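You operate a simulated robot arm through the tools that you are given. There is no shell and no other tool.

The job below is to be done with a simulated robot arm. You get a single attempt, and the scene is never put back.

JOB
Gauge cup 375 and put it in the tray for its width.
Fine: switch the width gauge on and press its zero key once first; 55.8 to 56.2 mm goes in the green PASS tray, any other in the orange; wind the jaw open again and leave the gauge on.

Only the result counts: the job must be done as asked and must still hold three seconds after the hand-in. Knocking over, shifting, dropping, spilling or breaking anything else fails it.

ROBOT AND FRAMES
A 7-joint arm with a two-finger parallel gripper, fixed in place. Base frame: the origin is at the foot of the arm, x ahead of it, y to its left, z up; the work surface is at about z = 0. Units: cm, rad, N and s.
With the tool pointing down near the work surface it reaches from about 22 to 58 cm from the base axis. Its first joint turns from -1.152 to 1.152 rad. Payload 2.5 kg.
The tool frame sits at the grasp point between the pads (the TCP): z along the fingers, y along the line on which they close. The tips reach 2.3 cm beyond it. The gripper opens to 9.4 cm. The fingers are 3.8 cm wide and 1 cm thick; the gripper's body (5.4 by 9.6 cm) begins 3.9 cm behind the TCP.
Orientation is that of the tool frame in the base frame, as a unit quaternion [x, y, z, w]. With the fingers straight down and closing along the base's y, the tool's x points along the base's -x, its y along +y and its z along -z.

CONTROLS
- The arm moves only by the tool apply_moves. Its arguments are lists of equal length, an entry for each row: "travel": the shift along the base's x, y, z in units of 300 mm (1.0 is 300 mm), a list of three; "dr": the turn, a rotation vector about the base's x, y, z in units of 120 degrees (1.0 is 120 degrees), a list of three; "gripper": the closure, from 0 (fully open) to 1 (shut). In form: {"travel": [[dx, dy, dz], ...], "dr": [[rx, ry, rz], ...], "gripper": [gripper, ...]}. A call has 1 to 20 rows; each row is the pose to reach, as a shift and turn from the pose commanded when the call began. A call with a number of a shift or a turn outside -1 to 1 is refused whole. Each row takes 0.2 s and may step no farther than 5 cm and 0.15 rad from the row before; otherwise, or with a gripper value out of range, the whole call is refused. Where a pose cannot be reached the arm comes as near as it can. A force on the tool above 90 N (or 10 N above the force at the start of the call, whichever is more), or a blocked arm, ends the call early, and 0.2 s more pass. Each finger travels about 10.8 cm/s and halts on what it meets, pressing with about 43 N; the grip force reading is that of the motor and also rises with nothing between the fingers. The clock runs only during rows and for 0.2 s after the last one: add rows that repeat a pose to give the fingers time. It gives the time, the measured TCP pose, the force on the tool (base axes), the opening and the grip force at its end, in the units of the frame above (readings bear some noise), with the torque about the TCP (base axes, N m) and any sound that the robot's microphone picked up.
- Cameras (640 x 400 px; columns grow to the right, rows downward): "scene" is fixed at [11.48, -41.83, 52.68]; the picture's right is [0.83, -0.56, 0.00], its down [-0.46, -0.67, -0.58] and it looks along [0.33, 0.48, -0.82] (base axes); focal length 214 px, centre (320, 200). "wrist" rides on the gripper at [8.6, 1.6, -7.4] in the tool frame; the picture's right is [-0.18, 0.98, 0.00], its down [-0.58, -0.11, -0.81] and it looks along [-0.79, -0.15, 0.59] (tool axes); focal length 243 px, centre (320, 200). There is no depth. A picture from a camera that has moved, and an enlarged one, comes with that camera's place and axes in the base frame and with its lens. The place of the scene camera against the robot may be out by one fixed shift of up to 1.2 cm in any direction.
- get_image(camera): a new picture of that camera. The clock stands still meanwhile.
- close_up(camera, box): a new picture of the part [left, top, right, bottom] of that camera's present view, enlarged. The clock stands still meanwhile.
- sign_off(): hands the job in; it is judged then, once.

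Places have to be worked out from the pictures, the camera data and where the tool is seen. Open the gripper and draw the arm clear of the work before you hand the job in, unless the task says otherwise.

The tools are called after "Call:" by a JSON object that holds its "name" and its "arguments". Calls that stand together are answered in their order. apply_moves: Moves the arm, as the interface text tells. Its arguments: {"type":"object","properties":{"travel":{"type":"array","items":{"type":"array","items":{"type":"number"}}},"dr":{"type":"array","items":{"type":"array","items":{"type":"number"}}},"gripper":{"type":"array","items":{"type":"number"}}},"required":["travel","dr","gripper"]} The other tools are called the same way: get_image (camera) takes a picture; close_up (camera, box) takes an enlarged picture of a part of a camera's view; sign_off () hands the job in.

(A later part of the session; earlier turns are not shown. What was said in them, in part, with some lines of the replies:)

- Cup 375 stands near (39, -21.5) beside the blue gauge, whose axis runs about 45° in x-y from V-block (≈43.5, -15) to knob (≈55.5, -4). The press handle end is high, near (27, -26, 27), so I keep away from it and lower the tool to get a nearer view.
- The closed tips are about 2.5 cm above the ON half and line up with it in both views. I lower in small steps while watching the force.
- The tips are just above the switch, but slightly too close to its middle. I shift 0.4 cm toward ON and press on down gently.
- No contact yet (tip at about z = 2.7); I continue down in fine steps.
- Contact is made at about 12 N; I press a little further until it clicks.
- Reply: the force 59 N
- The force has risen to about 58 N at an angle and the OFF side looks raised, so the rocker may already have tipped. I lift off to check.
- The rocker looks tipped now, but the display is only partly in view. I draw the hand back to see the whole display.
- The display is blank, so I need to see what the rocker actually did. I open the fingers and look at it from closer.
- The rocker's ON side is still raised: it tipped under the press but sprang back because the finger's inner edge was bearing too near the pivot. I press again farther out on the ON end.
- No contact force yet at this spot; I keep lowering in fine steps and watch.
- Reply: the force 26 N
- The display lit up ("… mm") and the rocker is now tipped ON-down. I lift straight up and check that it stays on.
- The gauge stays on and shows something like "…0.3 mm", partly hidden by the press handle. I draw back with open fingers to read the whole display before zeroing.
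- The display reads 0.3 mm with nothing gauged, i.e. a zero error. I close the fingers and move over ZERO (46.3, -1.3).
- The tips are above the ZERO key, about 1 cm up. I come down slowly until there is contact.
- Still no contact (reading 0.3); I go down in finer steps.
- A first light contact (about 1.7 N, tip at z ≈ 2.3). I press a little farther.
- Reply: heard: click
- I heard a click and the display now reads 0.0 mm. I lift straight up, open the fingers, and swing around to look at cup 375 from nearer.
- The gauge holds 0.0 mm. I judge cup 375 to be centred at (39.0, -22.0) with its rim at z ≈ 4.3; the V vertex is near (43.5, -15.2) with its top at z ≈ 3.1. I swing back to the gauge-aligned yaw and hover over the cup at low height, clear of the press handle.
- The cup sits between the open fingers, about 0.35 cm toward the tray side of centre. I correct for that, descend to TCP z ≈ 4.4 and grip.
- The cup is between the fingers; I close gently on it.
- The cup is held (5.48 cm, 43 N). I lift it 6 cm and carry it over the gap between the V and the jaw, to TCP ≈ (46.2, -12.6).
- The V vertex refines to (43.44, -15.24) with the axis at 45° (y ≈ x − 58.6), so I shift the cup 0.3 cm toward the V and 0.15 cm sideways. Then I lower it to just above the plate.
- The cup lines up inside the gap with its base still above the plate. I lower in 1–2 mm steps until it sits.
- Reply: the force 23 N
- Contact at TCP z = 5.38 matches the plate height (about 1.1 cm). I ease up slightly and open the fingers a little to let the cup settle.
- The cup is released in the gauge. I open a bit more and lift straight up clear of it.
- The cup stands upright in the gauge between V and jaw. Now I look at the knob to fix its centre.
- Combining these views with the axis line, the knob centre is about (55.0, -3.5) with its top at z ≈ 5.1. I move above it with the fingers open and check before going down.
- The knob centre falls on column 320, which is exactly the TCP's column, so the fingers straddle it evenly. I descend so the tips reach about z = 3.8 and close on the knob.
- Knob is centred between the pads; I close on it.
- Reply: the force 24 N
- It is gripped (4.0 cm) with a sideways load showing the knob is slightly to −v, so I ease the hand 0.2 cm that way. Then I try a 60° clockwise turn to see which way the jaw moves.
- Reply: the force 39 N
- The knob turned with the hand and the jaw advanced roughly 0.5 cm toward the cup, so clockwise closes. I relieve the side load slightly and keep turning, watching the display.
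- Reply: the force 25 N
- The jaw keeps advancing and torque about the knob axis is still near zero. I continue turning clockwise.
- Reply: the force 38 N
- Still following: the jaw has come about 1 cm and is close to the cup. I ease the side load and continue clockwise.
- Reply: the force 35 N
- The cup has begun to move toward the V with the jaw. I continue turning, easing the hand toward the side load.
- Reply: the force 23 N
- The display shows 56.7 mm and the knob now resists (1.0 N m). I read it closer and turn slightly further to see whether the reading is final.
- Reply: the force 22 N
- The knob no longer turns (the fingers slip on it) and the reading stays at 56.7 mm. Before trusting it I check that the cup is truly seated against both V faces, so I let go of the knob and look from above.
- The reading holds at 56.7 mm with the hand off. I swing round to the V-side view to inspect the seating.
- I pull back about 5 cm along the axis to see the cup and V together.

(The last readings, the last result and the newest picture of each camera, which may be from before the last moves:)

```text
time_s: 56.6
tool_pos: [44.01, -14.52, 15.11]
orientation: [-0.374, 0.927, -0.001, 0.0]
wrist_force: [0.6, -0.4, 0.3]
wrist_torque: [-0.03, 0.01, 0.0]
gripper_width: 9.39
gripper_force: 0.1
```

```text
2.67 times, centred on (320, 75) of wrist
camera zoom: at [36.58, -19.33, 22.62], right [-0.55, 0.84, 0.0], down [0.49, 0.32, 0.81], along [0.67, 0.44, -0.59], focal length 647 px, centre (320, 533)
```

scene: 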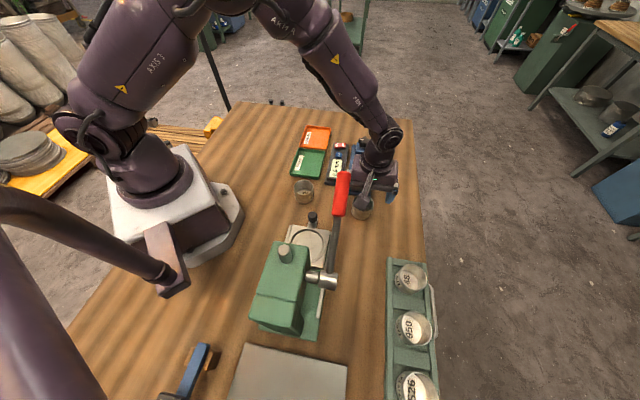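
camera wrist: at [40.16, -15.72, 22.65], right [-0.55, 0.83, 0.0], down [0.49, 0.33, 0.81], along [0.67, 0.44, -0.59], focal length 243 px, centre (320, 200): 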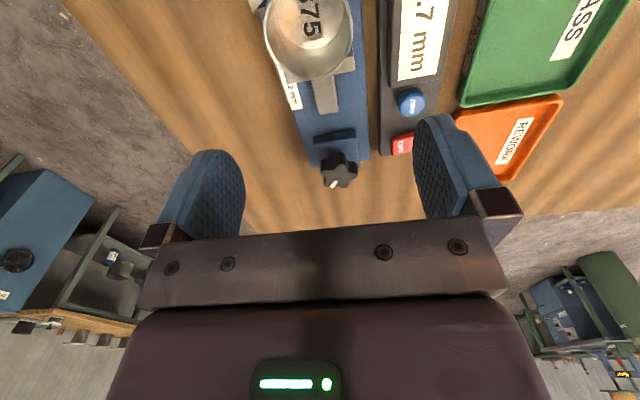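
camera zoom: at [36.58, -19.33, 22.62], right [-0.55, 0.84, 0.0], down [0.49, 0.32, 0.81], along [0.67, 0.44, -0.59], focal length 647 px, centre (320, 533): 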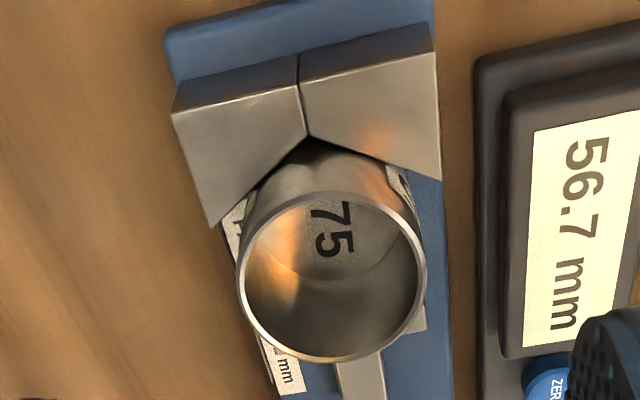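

Call:
{"name": "close_up", "arguments": {"camera": "wrist", "box": [275, 30, 365, 90]}}

Call:
{"name": "close_up", "arguments": {"camera": "scene", "box": [345, 165, 375, 195]}}

```text
6.67 times, centred on (320, 60) of wrist
camera zoom: at [36.58, -19.33, 22.62], right [-0.55, 0.84, 0.0], down [0.49, 0.32, 0.81], along [0.67, 0.44, -0.59], focal length 1618 px, centre (320, 1133)
```

zoom: 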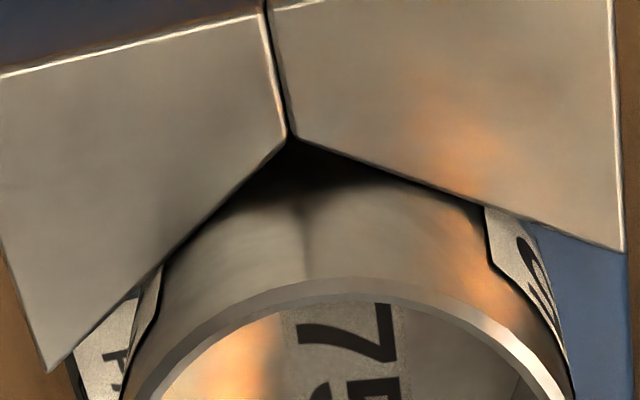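

```text
13.33 times, centred on (360, 180) of scene
camera zoom: at [11.48, -41.83, 52.68], right [0.83, -0.56, 0.0], down [-0.46, -0.67, -0.58], along [0.33, 0.48, -0.82], focal length 2860 px, centre (-213, 467)
```

zoom: 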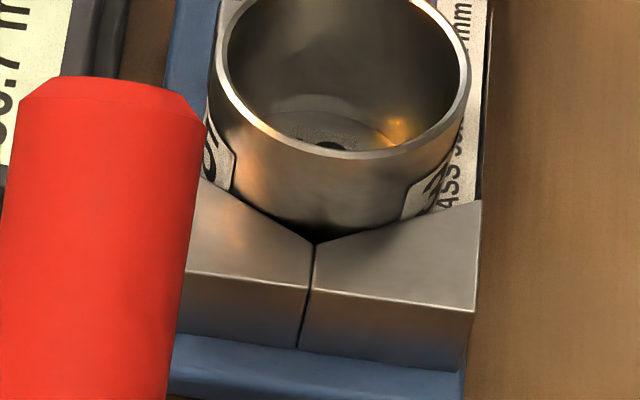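

I take a finer look at the rim's left and right edges to judge how well centred the cup sits on the axis.

Call:
{"name": "close_up", "arguments": {"camera": "wrist", "box": [280, 60, 370, 140]}}

```text
5.00 times, centred on (325, 100) of wrist
camera zoom: at [36.58, -19.33, 22.62], right [-0.55, 0.84, 0.0], down [0.49, 0.32, 0.81], along [0.67, 0.44, -0.59], focal length 1213 px, centre (295, 700)
```

zoom: 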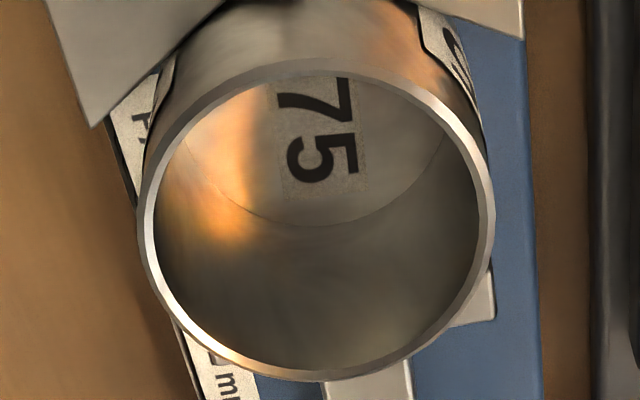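

The rim centre comes out within about 0.5 mm of the V axis, so the seating looks true. Because 56.7 decides the tray, I will open a little, shift the cup sideways and gauge again to be sure; first I return to the knob at yaw −60°.

Call:
{"name": "apply_moves", "arguments": {"travel": [[0.03, 0.03, 0], [0.06, 0.06, 0], [0.09, 0.09, 0], [0.12, 0.12, 0], [0.15, 0.15, 0], [0.18, 0.18, 0], [0.21, 0.21, 0], [0.24, 0.24, 0], [0.27, 0.27, 0], [0.3, 0.3, 0], [0.33, 0.33, -0.02], [0.36, 0.36, -0.06], [0.371, 0.37, -0.12], [0.371, 0.37, -0.12]], "dr": [[0, 0, -0.067], [0, 0, -0.134], [0, 0, -0.2], [0, 0, -0.267], [0, 0, -0.333], [0, 0, -0.4], [0, 0, -0.467], [0, 0, -0.533], [0, 0, -0.6], [0, 0, -0.667], [0, 0, -0.733], [0, 0, -0.8], [0, 0, -0.867], [0, 0, -0.867]], "gripper": [0, 0, 0, 0, 0, 0, 0, 0, 0, 0, 0, 0, 0, 0]}}

Call:
{"name": "get_image", "arguments": {"camera": "wrist"}}

```text
time_s: 59.6
tool_pos: [55.01, -3.22, 11.72]
orientation: [0.503, 0.865, 0.0, 0.001]
wrist_force: [-0.2, -0.5, 0.1]
wrist_torque: [0.03, -0.03, 0.0]
gripper_width: 9.39
gripper_force: 0.0
```

```text
taken
camera wrist: at [52.14, 5.06, 19.05], right [0.94, 0.33, 0.0], down [0.19, -0.56, 0.81], along [0.26, -0.76, -0.59], focal length 243 px, centre (320, 200)
```

wrist: 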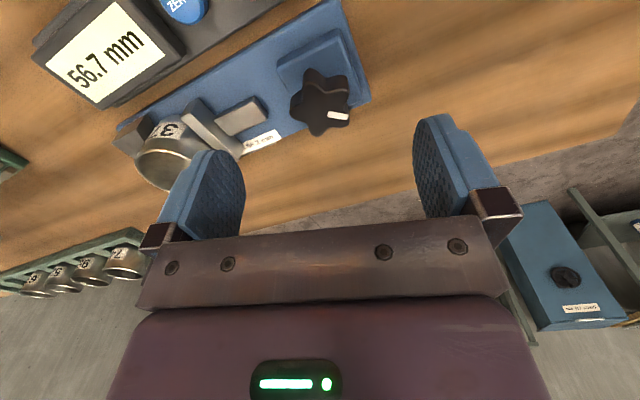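

The wrist view also clearly shows 56.7 mm, and the knob is centred between the fingers. I narrow the fingers, descend and grip it.

Call:
{"name": "apply_moves", "arguments": {"travel": [[0, 0, 0], [0, 0, -0.06], [0, 0, -0.12], [0, 0, -0.17], [0, 0, -0.182], [0, 0, -0.182]], "dr": [[0, 0, 0], [0, 0, 0], [0, 0, 0], [0, 0, 0], [0, 0, 0], [0, 0, 0]], "gripper": [0.32, 0.32, 0.32, 0.32, 0.32, 0.32]}}

Call:
{"name": "close_up", "arguments": {"camera": "wrist", "box": [200, 60, 440, 240]}}

Call:
{"name": "apply_moves", "arguments": {"travel": [[0, 0, 0], [0, 0, 0], [0, 0, 0], [0, 0, 0]], "dr": [[0, 0, 0], [0, 0, 0], [0, 0, 0], [0, 0, 0]], "gripper": [0.45, 0.6, 0.75, 0.75]}}

```text
time_s: 61.0
tool_pos: [55.02, -3.4, 6.31]
orientation: [0.502, 0.865, 0.0, -0.001]
wrist_force: [0.1, -0.5, 1.2]
wrist_torque: [0.0, 0.01, 0.02]
gripper_width: 6.41
gripper_force: 0.1
```

```text
2.22 times, centred on (320, 150) of wrist
camera zoom: at [52.2, 4.98, 13.6], right [0.94, 0.33, 0.0], down [0.19, -0.56, 0.81], along [0.27, -0.76, -0.59], focal length 539 px, centre (320, 311)
```

zoom: 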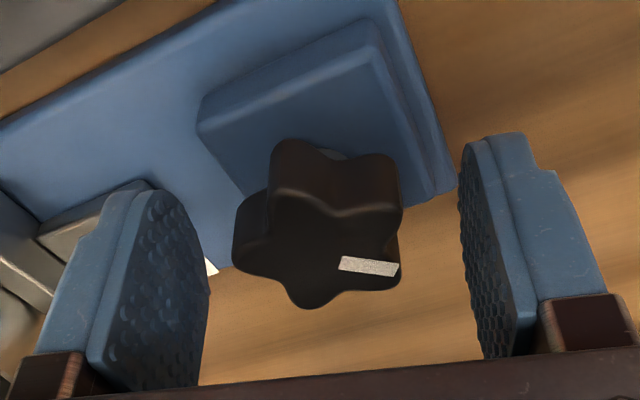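

```text
time_s: 62.0
tool_pos: [55.08, -3.41, 6.31]
orientation: [0.501, 0.866, 0.001, 0.0]
wrist_force: [9.4, 0.7, -4.2]
wrist_torque: [-0.4, 0.67, 0.02]
gripper_width: 4.14
gripper_force: 44.6
```

Gripped with little side load. I turn 65° counter-clockwise to back the jaw off.

Call:
{"name": "apply_moves", "arguments": {"travel": [[0, 0, 0], [0, 0, 0], [0, 0, 0], [0, 0, 0], [0, 0, 0], [0, 0, 0], [0, 0, 0], [0, 0, 0], [0, 0, 0], [0, 0, 0]], "dr": [[0, 0, 0.06], [0, 0, 0.12], [0, 0, 0.18], [0, 0, 0.24], [0, 0, 0.3], [0, 0, 0.36], [0, 0, 0.42], [0, 0, 0.48], [0, 0, 0.54], [0, 0, 0.54]], "gripper": [0.75, 0.75, 0.75, 0.75, 0.75, 0.75, 0.75, 0.75, 0.75, 0.75]}}

Call:
{"name": "close_up", "arguments": {"camera": "scene", "box": [320, 120, 390, 190]}}

Call:
{"name": "get_image", "arguments": {"camera": "wrist"}}

```text
time_s: 64.2
tool_pos: [55.03, -3.54, 6.23]
orientation: [-0.041, 0.999, -0.001, 0.0]
wrist_force: [-0.5, -5.0, 2.2]
wrist_torque: [0.84, -0.64, -0.01]
gripper_width: 4.12
gripper_force: 44.5
```

```text
5.71 times, centred on (355, 155) of scene
camera zoom: at [11.48, -41.83, 52.68], right [0.83, -0.56, 0.0], down [-0.46, -0.67, -0.58], along [0.33, 0.48, -0.82], focal length 1226 px, centre (120, 457)
```

zoom: 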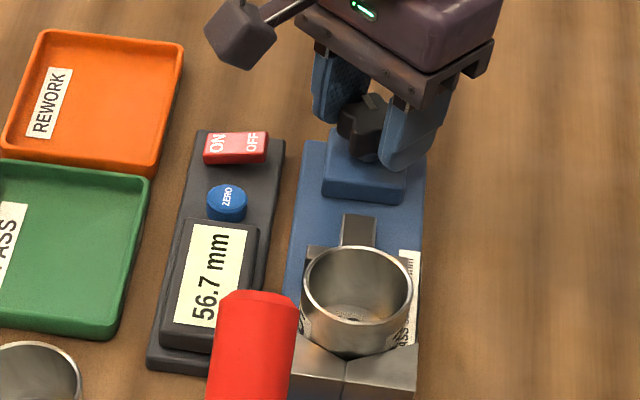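

```text
taken
camera wrist: at [46.28, -2.56, 13.62], right [0.1, 0.99, 0.0], down [0.59, -0.06, 0.81], along [0.8, -0.08, -0.59], focal length 243 px, centre (320, 200)
```

wrist: 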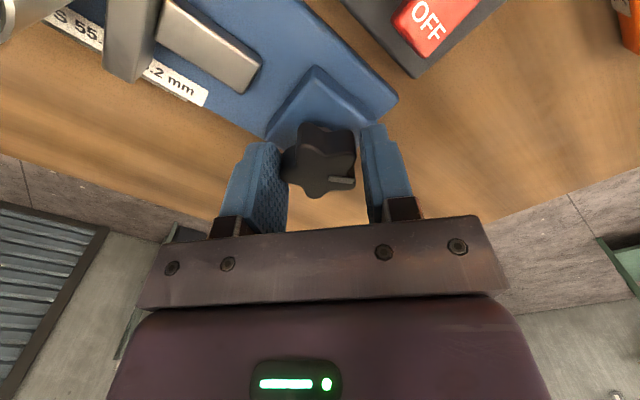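

The display holds 56.7 mm with the jaw backed off. I release the knob and go to regrip the cup for a shifted second gauging.

Call:
{"name": "apply_moves", "arguments": {"travel": [[0, 0, 0], [0, 0, 0], [0, 0, 0.08], [0, 0, 0.2], [0, 0, 0.3], [-0.05, -0.05, 0.3], [-0.12, -0.12, 0.3], [-0.19, -0.19, 0.3], [-0.25, -0.25, 0.3], [-0.304, -0.312, 0.3], [-0.304, -0.312, 0.25], [-0.304, -0.312, 0.2], [-0.304, -0.312, 0.2]], "dr": [[0, 0, 0], [0, 0, 0], [0, 0, 0], [0, 0, 0.06], [0, 0, 0.12], [0, 0, 0.18], [0, 0, 0.24], [0, 0, 0.3], [0, 0, 0.33], [0, 0, 0.33], [0, 0, 0.33], [0, 0, 0.33], [0, 0, 0.33]], "gripper": [0.4, 0.3, 0.2, 0.1, 0.1, 0.1, 0.15, 0.15, 0.15, 0.15, 0.15, 0.15, 0.15]}}

Call:
{"name": "get_image", "arguments": {"camera": "wrist"}}

Call:
{"name": "close_up", "arguments": {"camera": "scene", "box": [320, 120, 390, 190]}}

```text
time_s: 67.0
tool_pos: [46.0, -12.86, 12.07]
orientation: [-0.376, 0.926, 0.001, 0.0]
wrist_force: [-0.4, -0.3, -0.1]
wrist_torque: [-0.02, 0.0, -0.01]
gripper_width: 7.97
gripper_force: 0.0
```

```text
taken
camera wrist: at [38.61, -17.7, 19.52], right [-0.55, 0.83, 0.0], down [0.49, 0.33, 0.81], along [0.67, 0.45, -0.59], focal length 243 px, centre (320, 200)
```

wrist: 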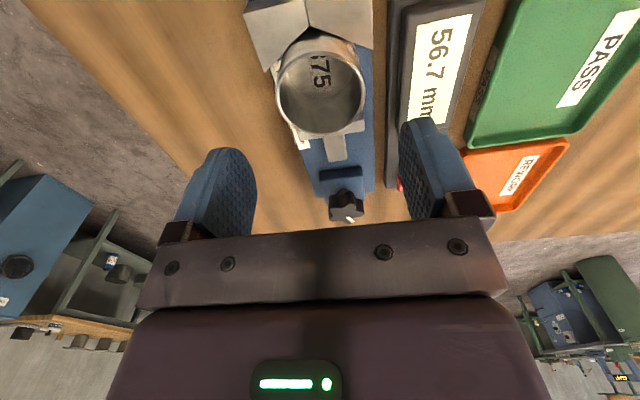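

```text
5.71 times, centred on (355, 155) of scene
camera zoom: at [11.48, -41.83, 52.68], right [0.83, -0.56, 0.0], down [-0.46, -0.67, -0.58], along [0.33, 0.48, -0.82], focal length 1226 px, centre (120, 457)
```

zoom: 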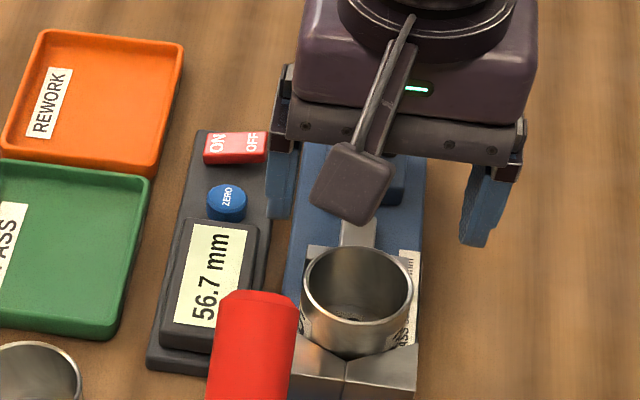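

The cup is centred under the hand (column 320). I descend to TCP z ≈ 5.75, keeping the tips above the V block, and grip.

Call:
{"name": "apply_moves", "arguments": {"travel": [[0, 0, -0.07], [0, 0, -0.14], [0, 0, -0.2], [0, 0, -0.215], [0, 0, -0.215], [0, 0, -0.215], [0, 0, -0.215], [0, 0, -0.215], [0, 0, -0.215]], "dr": [[0, 0, 0], [0, 0, 0], [0, 0, 0], [0, 0, 0], [0, 0, 0], [0, 0, 0], [0, 0, 0], [0, 0, 0], [0, 0, 0]], "gripper": [0.15, 0.15, 0.15, 0.2, 0.3, 0.36, 0.42, 0.5, 0.5]}}

Call:
{"name": "get_image", "arguments": {"camera": "wrist"}}

```text
time_s: 69.0
tool_pos: [46.02, -12.67, 5.75]
orientation: [-0.377, 0.926, 0.0, 0.0]
wrist_force: [0.3, -0.1, -0.2]
wrist_torque: [-0.04, -0.03, -0.01]
gripper_width: 5.48
gripper_force: 43.2
```

```text
taken
camera wrist: at [38.61, -17.57, 13.12], right [-0.55, 0.83, 0.0], down [0.49, 0.33, 0.81], along [0.67, 0.45, -0.59], focal length 243 px, centre (320, 200)
```

wrist: 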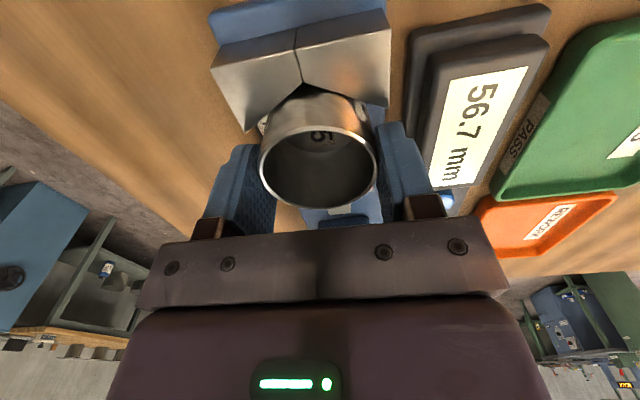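

Held without any load. I lift 4 mm, shift it 2 mm toward −v and 2 mm away from the V, set it down and let go.

Call:
{"name": "apply_moves", "arguments": {"travel": [[0, 0, 0.014], [0.005, 0, 0.014], [0.0093, 0, 0.014], [0.0093, 0, 0.007], [0.0093, 0, 0.0005], [0.0093, 0, 0.0005], [0.0093, 0, 0.0005], [0.0093, 0, 0.0005], [0.0093, 0, 0.0005]], "dr": [[0, 0, 0], [0, 0, 0], [0, 0, 0], [0, 0, 0], [0, 0, 0], [0, 0, 0], [0, 0, 0], [0, 0, 0], [0, 0, 0]], "gripper": [0.5, 0.5, 0.5, 0.5, 0.5, 0.5, 0.38, 0.3, 0.22]}}

Call:
{"name": "apply_moves", "arguments": {"travel": [[0, 0, 0.02], [0, 0, 0.08], [0, 0, 0.18], [0, 0, 0.26], [0, 0, 0.26]], "dr": [[0, 0, 0], [0, 0, 0], [0, 0, 0], [0, 0, 0], [0, 0, 0]], "gripper": [0.18, 0.18, 0.18, 0.1, 0.1]}}

Call:
{"name": "get_image", "arguments": {"camera": "wrist"}}

Call:
{"name": "close_up", "arguments": {"camera": "scene", "box": [320, 120, 390, 190]}}

```text
time_s: 71.0
tool_pos: [46.42, -12.74, 5.78]
orientation: [-0.377, 0.926, 0.0, 0.0]
wrist_force: [-0.7, 0.3, 0.1]
wrist_torque: [0.0, 0.0, 0.01]
gripper_width: 7.37
gripper_force: 0.0
```

```text
time_s: 72.2
tool_pos: [46.23, -12.91, 13.68]
orientation: [-0.377, 0.926, 0.0, -0.001]
wrist_force: [0.3, 0.4, 0.4]
wrist_torque: [0.01, 0.03, 0.05]
gripper_width: 8.44
gripper_force: 0.0
```

```text
taken
camera wrist: at [38.85, -17.71, 20.97], right [-0.55, 0.83, 0.0], down [0.49, 0.33, 0.81], along [0.67, 0.45, -0.59], focal length 243 px, centre (320, 200)
```

wrist: 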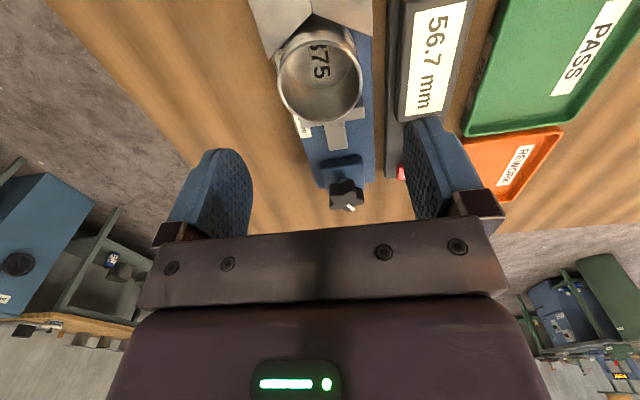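

```text
5.71 times, centred on (355, 155) of scene
camera zoom: at [11.48, -41.83, 52.68], right [0.83, -0.56, 0.0], down [-0.46, -0.67, -0.58], along [0.33, 0.48, -0.82], focal length 1226 px, centre (120, 457)
```

zoom: 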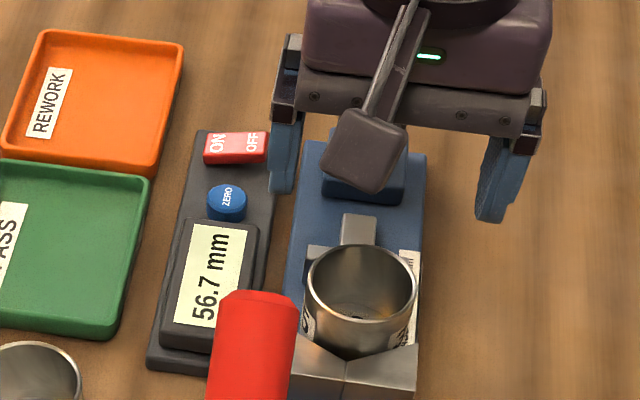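

The cup now sits a little off to −v and away from the V. I go back to the knob and clamp again.

Call:
{"name": "apply_moves", "arguments": {"travel": [[0.06, 0.06, 0], [0.12, 0.12, 0], [0.18, 0.18, 0], [0.24, 0.25, 0], [0.295, 0.3117, -0.03], [0.295, 0.3117, -0.08], [0.295, 0.3117, -0.15], [0.295, 0.3117, -0.22], [0.295, 0.3117, -0.2457], [0.295, 0.3117, -0.2457], [0.295, 0.3117, -0.2457], [0.295, 0.3117, -0.2457], [0.295, 0.3117, -0.2457]], "dr": [[0, 0, -0.06], [0, 0, -0.12], [0, 0, -0.18], [0, 0, -0.24], [0, 0, -0.3], [0, 0, -0.335], [0, 0, -0.335], [0, 0, -0.335], [0, 0, -0.335], [0, 0, -0.335], [0, 0, -0.335], [0, 0, -0.335], [0, 0, -0.335]], "gripper": [0.2, 0.32, 0.32, 0.32, 0.32, 0.32, 0.32, 0.32, 0.32, 0.45, 0.6, 0.75, 0.75]}}

Call:
{"name": "close_up", "arguments": {"camera": "wrist", "box": [200, 60, 440, 240]}}

```text
time_s: 75.0
tool_pos: [55.22, -3.49, 6.08]
orientation: [-0.035, 0.999, -0.001, 0.001]
wrist_force: [6.0, -5.6, -4.6]
wrist_torque: [0.29, 0.32, 0.01]
gripper_width: 4.15
gripper_force: 45.4
```

```text
2.22 times, centred on (320, 150) of wrist
camera zoom: at [46.34, -2.44, 13.55], right [0.11, 0.99, 0.0], down [0.59, -0.07, 0.81], along [0.8, -0.09, -0.59], focal length 539 px, centre (320, 311)
```

zoom: 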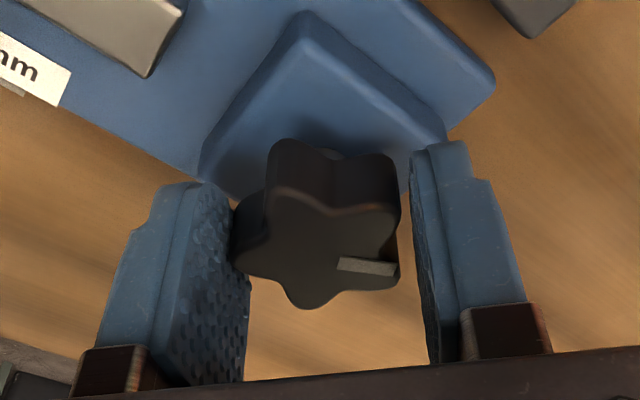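

The knob is gripped again (4.15 cm); I turn clockwise until it resists.

Call:
{"name": "apply_moves", "arguments": {"travel": [[0, 0, 0], [0, 0, 0], [0, 0, 0], [0, 0, 0], [0, 0, 0], [0, 0, 0], [0, 0, 0], [0, 0, 0], [0, 0, 0]], "dr": [[0, 0, -0.06], [0, 0, -0.12], [0, 0, -0.18], [0, 0, -0.24], [0, 0, -0.3], [0, 0, -0.36], [0, 0, -0.42], [0, 0, -0.48], [0, 0, -0.48]], "gripper": [0.75, 0.75, 0.75, 0.75, 0.75, 0.75, 0.75, 0.75, 0.75]}}

Call:
{"name": "close_up", "arguments": {"camera": "scene", "box": [320, 120, 390, 190]}}

```text
time_s: 77.0
tool_pos: [55.26, -3.36, 6.16]
orientation: [0.451, 0.892, 0.002, 0.002]
wrist_force: [24.2, -1.7, -15.5]
wrist_torque: [-0.41, 0.36, -0.03]
gripper_width: 4.19
gripper_force: 45.3
```

```text
5.71 times, centred on (355, 155) of scene
camera zoom: at [11.49, -41.83, 52.67], right [0.83, -0.56, 0.0], down [-0.46, -0.67, -0.58], along [0.33, 0.48, -0.82], focal length 1226 px, centre (120, 457)
```

zoom: 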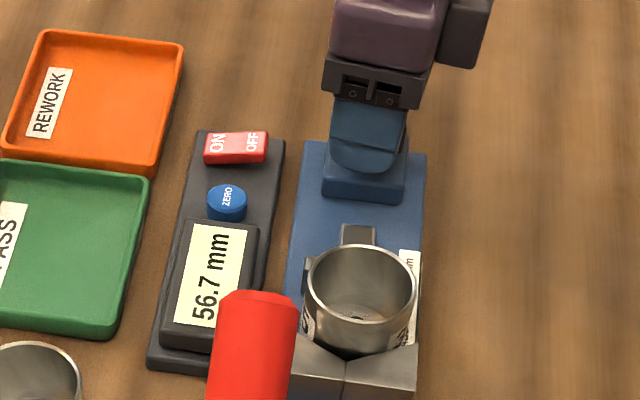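

No resistance yet; I continue in small steps.

Call:
{"name": "apply_moves", "arguments": {"travel": [[0.003, 0, 0], [0.003, 0, 0], [0.003, 0, 0]], "dr": [[0, 0, -0.04], [0, 0, -0.08], [0, 0, -0.08]], "gripper": [0.75, 0.75, 0.75]}}

Call:
{"name": "close_up", "arguments": {"camera": "scene", "box": [335, 150, 375, 190]}}

Call:
{"name": "apply_moves", "arguments": {"travel": [[0, 0, 0], [0, 0, 0], [0, 0, 0]], "dr": [[0, 0, -0.04], [0, 0, -0.08], [0, 0, -0.08]], "gripper": [0.75, 0.75, 0.75]}}

Call:
{"name": "close_up", "arguments": {"camera": "scene", "box": [335, 150, 375, 190]}}

```text
time_s: 77.8
tool_pos: [55.05, -3.39, 6.15]
orientation: [0.523, 0.852, -0.001, 0.0]
wrist_force: [14.4, 4.3, -10.5]
wrist_torque: [-1.33, -0.24, 0.2]
gripper_width: 4.15
gripper_force: 45.0
```

```text
10.00 times, centred on (355, 170) of scene
camera zoom: at [11.48, -41.83, 52.67], right [0.83, -0.56, 0.0], down [-0.46, -0.67, -0.58], along [0.33, 0.48, -0.82], focal length 2145 px, centre (-30, 500)
```

zoom: 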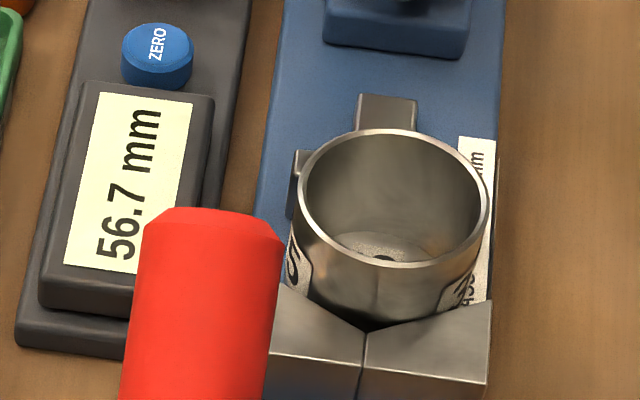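

```text
time_s: 78.6
tool_pos: [55.23, -3.35, 6.15]
orientation: [0.593, 0.805, 0.001, -0.001]
wrist_force: [14.0, 6.3, -8.5]
wrist_torque: [-0.5, 0.23, 0.59]
gripper_width: 4.15
gripper_force: 44.5
```

```text
10.00 times, centred on (355, 170) of scene
camera zoom: at [11.48, -41.83, 52.67], right [0.83, -0.56, 0.0], down [-0.46, -0.67, -0.58], along [0.33, 0.48, -0.82], focal length 2145 px, centre (-30, 500)
```

zoom: 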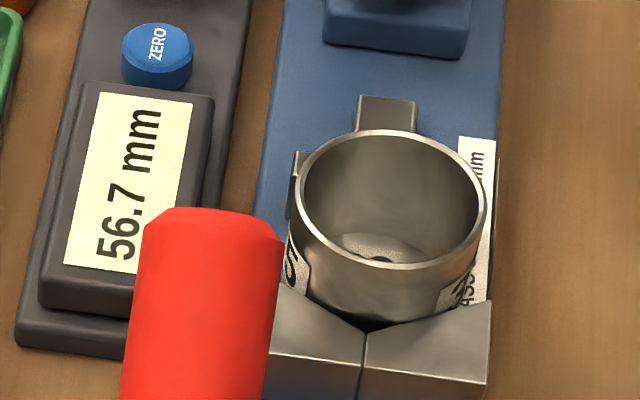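

The cup is sliding sideways along the V as it seats, so it does not jam. I continue to the stop.

Call:
{"name": "apply_moves", "arguments": {"travel": [[0, 0, 0], [0, 0, 0], [0, 0, 0], [0, 0, 0]], "dr": [[0, 0, -0.05], [0, 0, -0.1], [0, 0, -0.15], [0, 0, -0.15]], "gripper": [0.75, 0.75, 0.75, 0.75]}}

Call:
{"name": "close_up", "arguments": {"camera": "scene", "box": [335, 150, 375, 190]}}

Call:
{"name": "get_image", "arguments": {"camera": "wrist"}}

```text
time_s: 79.6
tool_pos: [55.25, -3.55, 6.17]
orientation: [0.712, 0.702, 0.001, 0.002]
wrist_force: [12.3, -1.4, 2.7]
wrist_torque: [0.92, 0.01, 0.13]
gripper_width: 3.96
gripper_force: 44.8
```

```text
10.00 times, centred on (355, 170) of scene
camera zoom: at [11.48, -41.83, 52.68], right [0.83, -0.56, 0.0], down [-0.46, -0.67, -0.58], along [0.33, 0.48, -0.82], focal length 2145 px, centre (-30, 500)
```

zoom: 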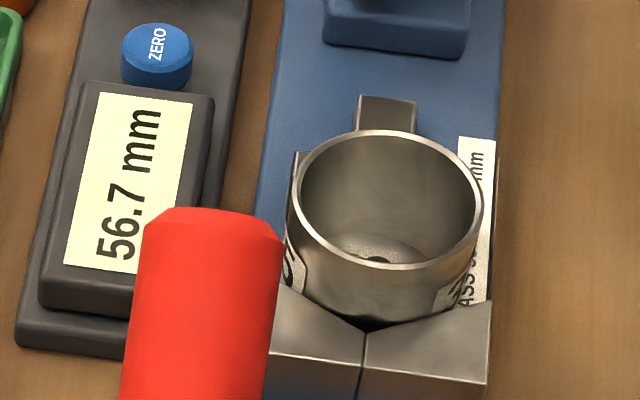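

```text
taken
camera wrist: at [56.94, 5.14, 13.69], right [0.98, -0.2, 0.0], down [-0.12, -0.58, 0.81], along [-0.16, -0.79, -0.59], focal length 243 px, centre (320, 200)
```

wrist: 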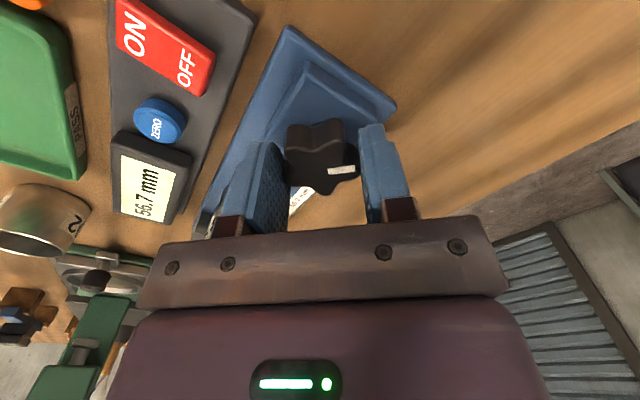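

The cup slid back to exactly the same seat and the reading is again 56.7 mm, so it is out of range and belongs in the orange tray. Now I wind the jaw open counter-clockwise.

Call:
{"name": "apply_moves", "arguments": {"travel": [[0, 0, 0], [0, 0, 0], [0, 0, 0], [0, 0, 0], [0, 0, 0], [0, 0, 0], [0, 0, 0], [0, 0, 0], [0, 0, 0], [0, 0, 0], [0, 0, 0], [0, 0, 0], [0, 0, 0], [0, 0, 0]], "dr": [[0, 0, 0.06], [0, 0, 0.12], [0, 0, 0.18], [0, 0, 0.24], [0, 0, 0.3], [0, 0, 0.36], [0, 0, 0.42], [0, 0, 0.48], [0, 0, 0.54], [0, 0, 0.6], [0, 0, 0.66], [0, 0, 0.72], [0, 0, 0.78], [0, 0, 0.78]], "gripper": [0.75, 0.75, 0.75, 0.75, 0.75, 0.75, 0.75, 0.75, 0.75, 0.75, 0.75, 0.75, 0.75, 0.75]}}

Call:
{"name": "close_up", "arguments": {"camera": "scene", "box": [320, 120, 390, 190]}}

Call:
{"name": "get_image", "arguments": {"camera": "wrist"}}

```text
time_s: 82.6
tool_pos: [55.3, -3.51, 6.38]
orientation: [-0.027, 1.0, 0.0, 0.002]
wrist_force: [6.6, -12.2, 13.5]
wrist_torque: [-0.01, -1.06, 0.01]
gripper_width: 3.97
gripper_force: 45.1
```

```text
5.71 times, centred on (355, 155) of scene
camera zoom: at [11.47, -41.83, 52.68], right [0.83, -0.56, 0.0], down [-0.46, -0.67, -0.58], along [0.33, 0.48, -0.82], focal length 1226 px, centre (120, 457)
```

zoom: 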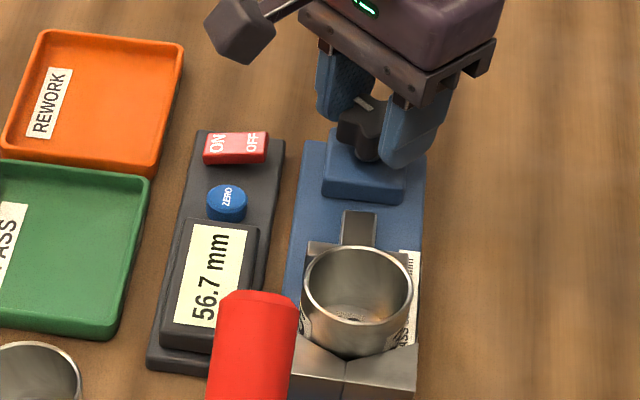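

```text
taken
camera wrist: at [46.5, -2.27, 13.66], right [0.13, 0.99, 0.0], down [0.58, -0.08, 0.81], along [0.8, -0.11, -0.59], focal length 243 px, centre (320, 200)
```

wrist: 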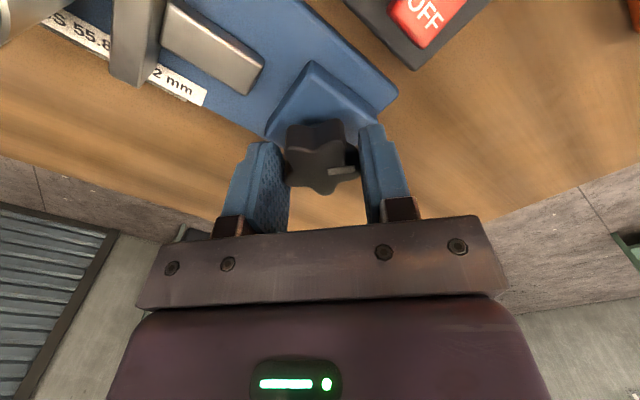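

Jaw is opening well. I continue another 50° counter-clockwise to get it back to its original opening.

Call:
{"name": "apply_moves", "arguments": {"travel": [[0, 0, 0], [0, 0, 0], [0, 0, 0], [0, 0, 0], [0, 0, 0], [0, 0, 0], [0, 0, 0], [0, 0, 0]], "dr": [[0, 0, 0.06], [0, 0, 0.12], [0, 0, 0.18], [0, 0, 0.24], [0, 0, 0.3], [0, 0, 0.36], [0, 0, 0.42], [0, 0, 0.42]], "gripper": [0.75, 0.75, 0.75, 0.75, 0.75, 0.75, 0.75, 0.75]}}

Call:
{"name": "close_up", "arguments": {"camera": "scene", "box": [320, 120, 390, 190]}}

Call:
{"name": "get_image", "arguments": {"camera": "wrist"}}

```text
time_s: 84.4
tool_pos: [55.23, -3.51, 6.26]
orientation: [-0.448, 0.894, -0.001, 0.001]
wrist_force: [11.0, -16.4, 10.4]
wrist_torque: [0.33, 0.25, -1.08]
gripper_width: 4.1
gripper_force: 45.1
```

```text
5.71 times, centred on (355, 155) of scene
camera zoom: at [11.47, -41.83, 52.68], right [0.83, -0.56, 0.0], down [-0.46, -0.67, -0.58], along [0.33, 0.48, -0.82], focal length 1226 px, centre (120, 457)
```

zoom: 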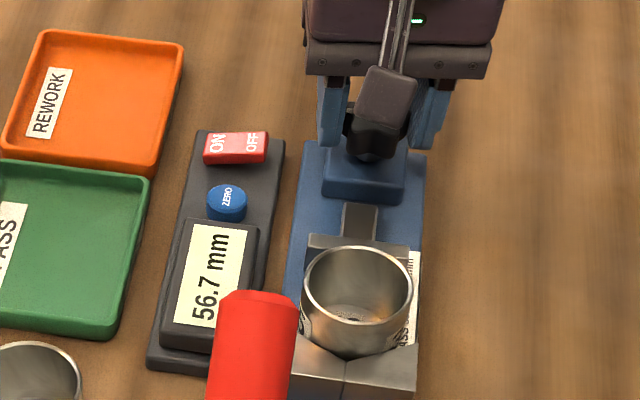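

```text
taken
camera wrist: at [48.68, -9.44, 13.63], right [-0.68, 0.74, 0.0], down [0.43, 0.4, 0.81], along [0.59, 0.54, -0.59], focal length 243 px, centre (320, 200)
```

wrist: 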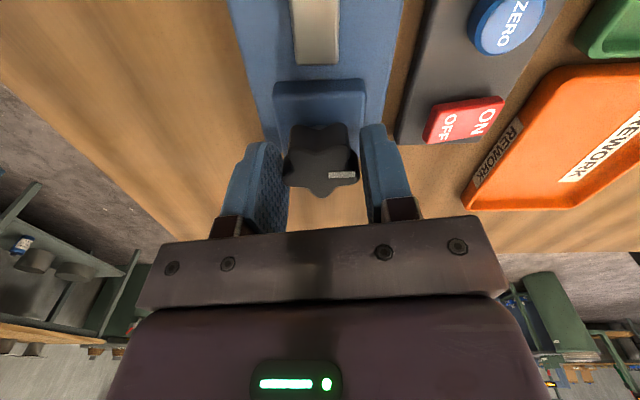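

The jaw is fully back at its original opening, now against its stop (−1.1 N m). I release the knob and go back over the cup.

Call:
{"name": "apply_moves", "arguments": {"travel": [[0, 0, 0], [0, 0, 0], [0, 0, 0.08], [0, 0, 0.2], [0, 0, 0.28], [-0.05, -0.05, 0.28], [-0.12, -0.12, 0.28], [-0.19, -0.19, 0.28], [-0.25, -0.25, 0.28], [-0.3073, -0.3113, 0.28], [-0.3073, -0.3113, 0.22], [-0.3073, -0.3113, 0.2], [-0.3073, -0.3113, 0.2]], "dr": [[0, 0, 0], [0, 0, 0], [0, 0, 0], [0, 0, 0], [0, 0, 0], [0, 0, -0.04], [0, 0, -0.074], [0, 0, -0.074], [0, 0, -0.074], [0, 0, -0.074], [0, 0, -0.074], [0, 0, -0.074], [0, 0, -0.074]], "gripper": [0.4, 0.3, 0.2, 0.15, 0.15, 0.15, 0.15, 0.15, 0.15, 0.15, 0.15, 0.15, 0.15]}}

Call:
{"name": "get_image", "arguments": {"camera": "wrist"}}

Call:
{"name": "close_up", "arguments": {"camera": "scene", "box": [290, 110, 390, 210]}}

```text
time_s: 87.2
tool_pos: [45.89, -12.77, 12.17]
orientation: [-0.378, 0.926, 0.0, 0.0]
wrist_force: [0.1, -0.7, -0.4]
wrist_torque: [-0.01, 0.0, 0.01]
gripper_width: 7.98
gripper_force: 0.1
```

```text
taken
camera wrist: at [38.65, -17.63, 19.51], right [-0.56, 0.83, 0.0], down [0.49, 0.33, 0.81], along [0.67, 0.45, -0.59], focal length 243 px, centre (320, 200)
```

wrist: 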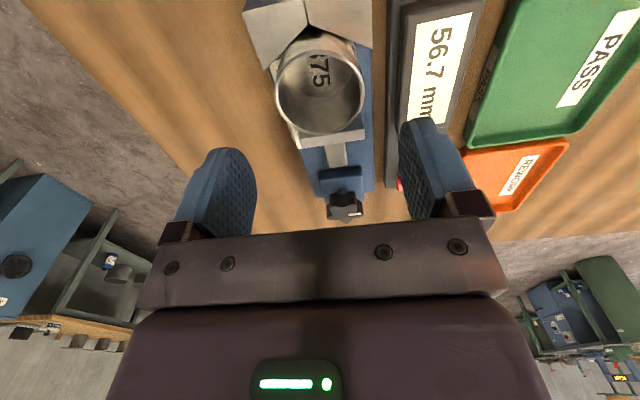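

```text
4.00 times, centred on (340, 160) of scene
camera zoom: at [11.48, -41.83, 52.68], right [0.83, -0.56, 0.0], down [-0.46, -0.67, -0.58], along [0.33, 0.48, -0.82], focal length 858 px, centre (240, 360)
```

zoom: 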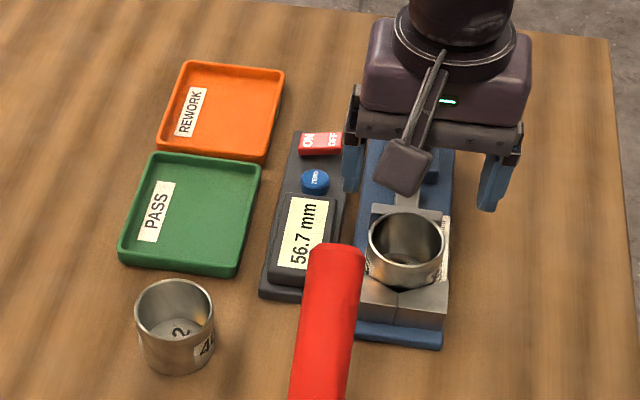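

Cup undisturbed, jaw open, gauge on. I descend, grip the cup as before and lift it clear.

Call:
{"name": "apply_moves", "arguments": {"travel": [[0, 0, -0.07], [0, 0, -0.14], [0, 0, -0.2], [0, 0, -0.215], [0, 0, -0.215], [0, 0, -0.215], [0, 0, -0.215], [0, 0, -0.215], [0, 0, -0.215]], "dr": [[0, 0, 0], [0, 0, 0], [0, 0, 0], [0, 0, 0], [0, 0, 0], [0, 0, 0], [0, 0, 0], [0, 0, 0], [0, 0, 0]], "gripper": [0.15, 0.15, 0.15, 0.2, 0.3, 0.36, 0.42, 0.5, 0.5]}}

Call:
{"name": "apply_moves", "arguments": {"travel": [[0, 0, 0.03], [0, 0, 0.1], [0, 0, 0.2], [0, 0, 0.27], [0, 0, 0.27]], "dr": [[0, 0, 0], [0, 0, 0], [0, 0, 0], [0, 0, 0], [0, 0, 0]], "gripper": [0.5, 0.5, 0.5, 0.5, 0.5]}}

Call:
{"name": "get_image", "arguments": {"camera": "wrist"}}

```text
time_s: 89.2
tool_pos: [45.9, -12.82, 5.76]
orientation: [-0.377, 0.926, 0.0, 0.001]
wrist_force: [0.5, 0.8, 0.2]
wrist_torque: [-0.01, 0.0, 0.0]
gripper_width: 5.48
gripper_force: 43.3
```

```text
time_s: 90.4
tool_pos: [46.09, -12.75, 13.73]
orientation: [-0.378, 0.926, 0.0, 0.0]
wrist_force: [0.7, 0.0, -1.2]
wrist_torque: [0.0, -0.02, -0.01]
gripper_width: 5.48
gripper_force: 42.4
```

```text
taken
camera wrist: at [38.63, -17.54, 21.26], right [-0.56, 0.83, 0.0], down [0.49, 0.33, 0.81], along [0.67, 0.45, -0.59], focal length 243 px, centre (320, 200)
```

wrist: 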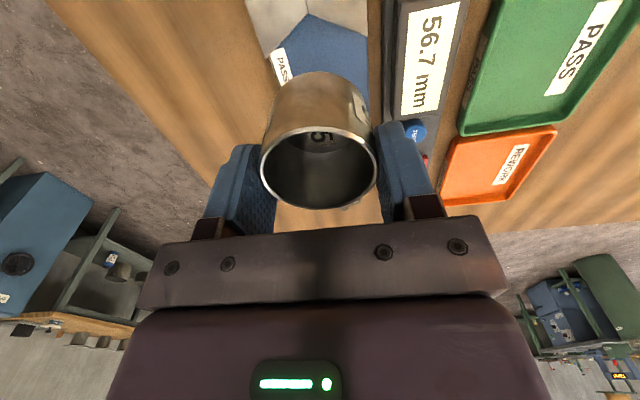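

The cup is held and clear. I carry it toward the orange tray and stop short to view the tray.

Call:
{"name": "apply_moves", "arguments": {"travel": [[-0.02, 0.06, 0.04], [-0.05, 0.16, 0.067], [-0.09, 0.28, 0.067], [-0.13, 0.4, 0.067], [-0.17, 0.5, 0.067], [-0.197, 0.56, 0.067], [-0.197, 0.56, 0.067]], "dr": [[0, 0, 0], [0, 0, 0], [0, 0, 0], [0, 0, 0], [0, 0, 0], [0, 0, 0], [0, 0, 0]], "gripper": [0.5, 0.5, 0.5, 0.5, 0.5, 0.5, 0.5]}}

Call:
{"name": "get_image", "arguments": {"camera": "wrist"}}

Call:
{"name": "close_up", "arguments": {"camera": "scene", "box": [270, 100, 390, 210]}}

```text
time_s: 92.0
tool_pos: [39.88, 4.02, 15.95]
orientation: [-0.377, 0.926, 0.001, 0.0]
wrist_force: [0.6, 0.0, -1.5]
wrist_torque: [-0.01, -0.01, 0.0]
gripper_width: 5.48
gripper_force: 42.8
```

```text
taken
camera wrist: at [32.61, -0.8, 23.31], right [-0.56, 0.83, 0.0], down [0.49, 0.33, 0.81], along [0.67, 0.45, -0.59], focal length 243 px, centre (320, 200)
```

wrist: 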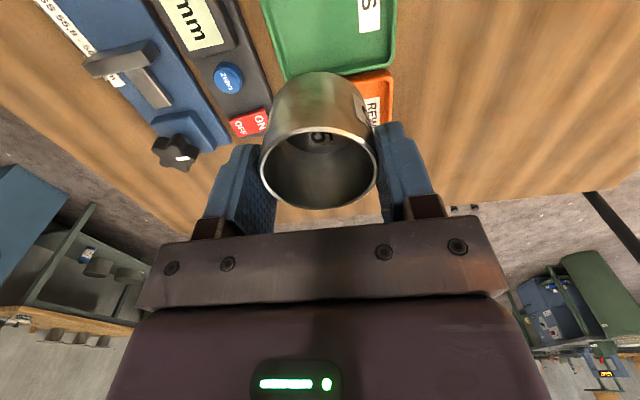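

```text
3.64 times, centred on (330, 155) of scene
camera zoom: at [11.48, -41.83, 52.68], right [0.83, -0.56, 0.0], down [-0.46, -0.67, -0.58], along [0.33, 0.48, -0.82], focal length 780 px, centre (284, 364)
```

zoom: 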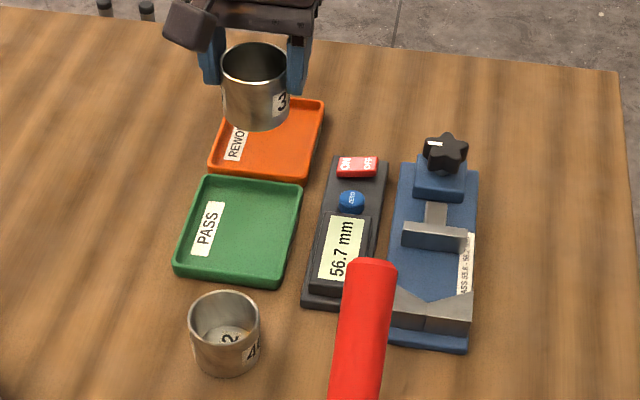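

From the earlier clear view, the orange tray's corners average to a centre of (45.5, 11.15), about 9.6 × 11.8 cm. I move the cup over it and come down to about 2 cm above the floor of the tray.

Call:
{"name": "apply_moves", "arguments": {"travel": [[0.06, 0.08, 0], [0.12, 0.16, 0], [0.1897, 0.2437, 0], [0.1897, 0.2437, -0.08], [0.1897, 0.2437, -0.16], [0.1897, 0.2437, -0.24], [0.1897, 0.2437, -0.28], [0.1897, 0.2437, -0.28]], "dr": [[0, 0, 0], [0, 0, 0], [0, 0, 0], [0, 0, 0], [0, 0, 0], [0, 0, 0], [0, 0, 0], [0, 0, 0]], "gripper": [0.5, 0.5, 0.5, 0.5, 0.5, 0.5, 0.5, 0.5]}}

Call:
{"name": "get_image", "arguments": {"camera": "wrist"}}

Call:
{"name": "close_up", "arguments": {"camera": "scene", "box": [280, 100, 360, 180]}}

```text
time_s: 93.8
tool_pos: [45.62, 11.35, 7.47]
orientation: [-0.377, 0.926, 0.0, 0.001]
wrist_force: [0.1, -0.6, -0.6]
wrist_torque: [0.0, -0.01, 0.0]
gripper_width: 5.47
gripper_force: 43.1
```

```text
taken
camera wrist: at [38.39, 6.52, 14.82], right [-0.56, 0.83, 0.0], down [0.49, 0.33, 0.81], along [0.67, 0.45, -0.59], focal length 243 px, centre (320, 200)
```

wrist: 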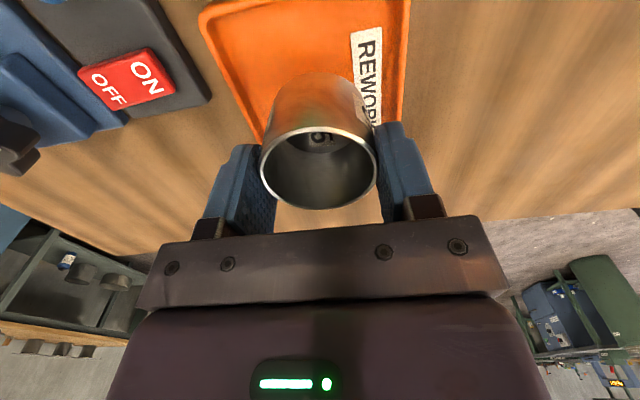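

```text
5.00 times, centred on (320, 140) of scene
camera zoom: at [11.48, -41.83, 52.68], right [0.83, -0.56, 0.0], down [-0.46, -0.67, -0.58], along [0.33, 0.48, -0.82], focal length 1072 px, centre (320, 500)
```

zoom: 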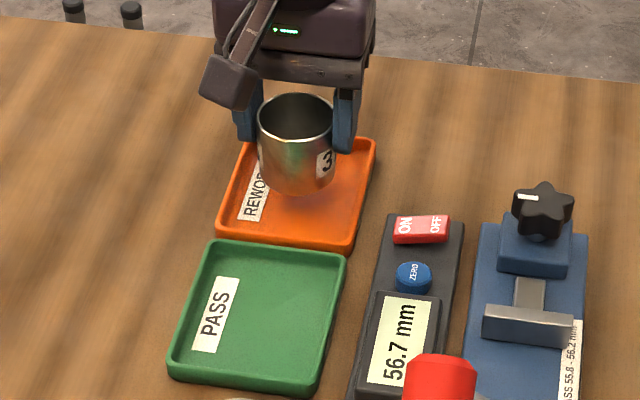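

The cup is centred over the orange tray, clear of all its walls. I lower it in small steps until it touches the floor.

Call:
{"name": "apply_moves", "arguments": {"travel": [[0, 0, -0.03], [0, 0, -0.055], [0, 0, -0.07], [0, 0, -0.07]], "dr": [[0, 0, 0], [0, 0, 0], [0, 0, 0], [0, 0, 0]], "gripper": [0.5, 0.5, 0.5, 0.5]}}

Call:
{"name": "apply_moves", "arguments": {"travel": [[0, 0, -0.005], [0, 0, -0.008], [0, 0, -0.008]], "dr": [[0, 0, 0], [0, 0, 0], [0, 0, 0]], "gripper": [0.5, 0.5, 0.5]}}

```text
time_s: 94.8
tool_pos: [45.78, 11.39, 5.5]
orientation: [-0.378, 0.926, -0.001, 0.0]
wrist_force: [0.2, 0.0, 0.1]
wrist_torque: [0.0, 0.03, 0.03]
gripper_width: 5.44
gripper_force: 42.4
```

```text
time_s: 95.6
tool_pos: [45.72, 11.28, 5.08]
orientation: [-0.378, 0.926, 0.0, -0.001]
wrist_force: [-0.3, 1.1, 2.7]
wrist_torque: [-0.09, 0.0, -0.04]
gripper_width: 5.47
gripper_force: 42.9
```

Light contact shows at z ≈ 5.1, as expected. I go one more millimetre down to confirm.

Call:
{"name": "apply_moves", "arguments": {"travel": [[0, 0, -0.004], [0, 0, -0.004]], "dr": [[0, 0, 0], [0, 0, 0]], "gripper": [0.5, 0.5]}}

Call:
{"name": "close_up", "arguments": {"camera": "scene", "box": [280, 100, 360, 180]}}

```text
time_s: 96.2
tool_pos: [45.83, 11.34, 5.01]
orientation: [-0.378, 0.926, 0.0, 0.0]
wrist_force: [-6.6, -1.7, 22.7]
wrist_torque: [-0.18, 0.41, -0.01]
gripper_width: 5.47
gripper_force: 42.9
```

```text
5.00 times, centred on (320, 140) of scene
camera zoom: at [11.47, -41.83, 52.68], right [0.83, -0.56, 0.0], down [-0.46, -0.67, -0.58], along [0.33, 0.48, -0.82], focal length 1072 px, centre (320, 500)
```

zoom: 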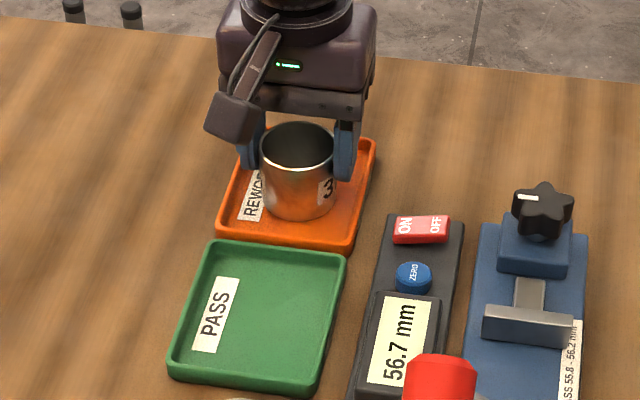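

The cup stands on the tray floor (about 23 N). I ease up 1 mm, open the fingers, and lift away.

Call:
{"name": "apply_moves", "arguments": {"travel": [[0, 0, 0.004], [0, 0, 0.004], [0, 0, 0.004], [0, 0, 0.004], [0, 0, 0.004]], "dr": [[0, 0, 0], [0, 0, 0], [0, 0, 0], [0, 0, 0], [0, 0, 0]], "gripper": [0.5, 0.38, 0.3, 0.22, 0.22]}}

Call:
{"name": "apply_moves", "arguments": {"travel": [[0, 0, 0.02], [0, 0, 0.08], [0, 0, 0.2], [0, 0, 0.33], [-0.08, -0.05, 0.42], [-0.18, -0.1, 0.5], [-0.28, -0.15, 0.55], [-0.28, -0.15, 0.55]], "dr": [[0, 0, 0], [0, 0, 0], [0, 0, 0], [0, 0, 0], [0, 0, 0], [0, 0, 0], [0, 0, 0], [0, 0, 0]], "gripper": [0.2, 0.15, 0.1, 0, 0, 0, 0, 0]}}

Call:
{"name": "get_image", "arguments": {"camera": "scene"}}

Call:
{"name": "close_up", "arguments": {"camera": "scene", "box": [270, 100, 400, 220]}}

Call:
{"name": "get_image", "arguments": {"camera": "wrist"}}

```text
time_s: 97.4
tool_pos: [45.64, 11.24, 5.15]
orientation: [-0.377, 0.926, 0.0, 0.0]
wrist_force: [0.3, 0.4, -0.1]
wrist_torque: [-0.03, 0.01, 0.0]
gripper_width: 7.32
gripper_force: 0.0
```

```text
time_s: 99.2
tool_pos: [37.2, 6.87, 21.57]
orientation: [-0.378, 0.926, 0.0, 0.0]
wrist_force: [-0.1, -0.3, -0.2]
wrist_torque: [-0.03, 0.02, 0.0]
gripper_width: 9.39
gripper_force: 0.1
```

```text
taken
```

scene: 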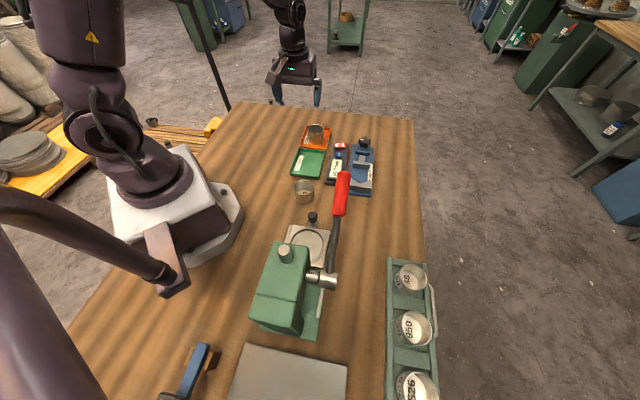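

```text
3.33 times, centred on (335, 160) of scene
camera zoom: at [11.48, -41.83, 52.68], right [0.83, -0.56, 0.0], down [-0.46, -0.67, -0.58], along [0.33, 0.48, -0.82], focal length 715 px, centre (270, 333)
```

zoom: 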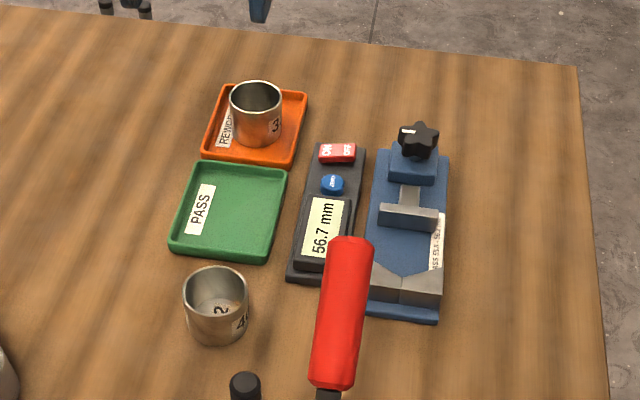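

```text
taken
camera wrist: at [29.96, 1.94, 29.0], right [-0.56, 0.83, 0.0], down [0.49, 0.33, 0.81], along [0.67, 0.45, -0.59], focal length 243 px, centre (320, 200)
```

wrist: 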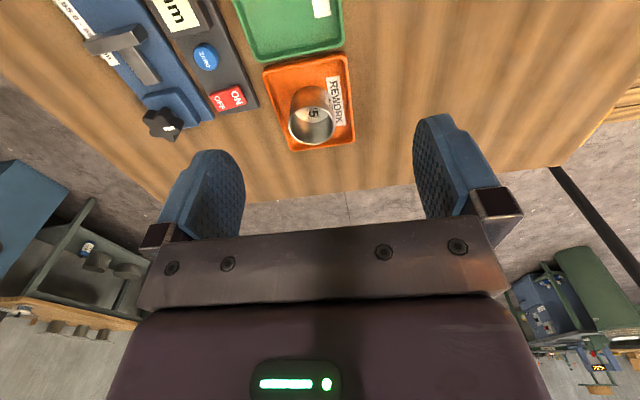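

Cup 375 stands upright in the orange REWORK tray. The jaw is wound open, the gauge is still on showing 56.7 mm, and nothing else has moved. The gripper is open and the arm is clear, so I hand the job in.

Call:
{"name": "sign_off", "arguments": {}}

```text
The job is handed in.
```

Cup 375 measured 56.7 mm, outside 55.8 to 56.2 mm, so I put it in the orange REWORK tray. It was standing upright there when I handed the job in.

- **Gauge setup:** The first press of the power switch did not hold; the second switched the gauge on. It showed a 0.3 mm zero error, and one press of the zero key brought it to 0.0 mm.
- **Reading:** I gauged the cup twice. After the first reading I backed the jaw off, shifted the cup about 2 mm and clamped it again. It slid back to the same seat and the display again showed 56.7 mm. The display holds its last value, so the second figure may be a held reading.
- **At hand-in:** The jaw was wound back to its open stop and the gauge was on, still showing 56.7 mm. The gripper was open and clear, and I saw nothing else moved in the final picture.
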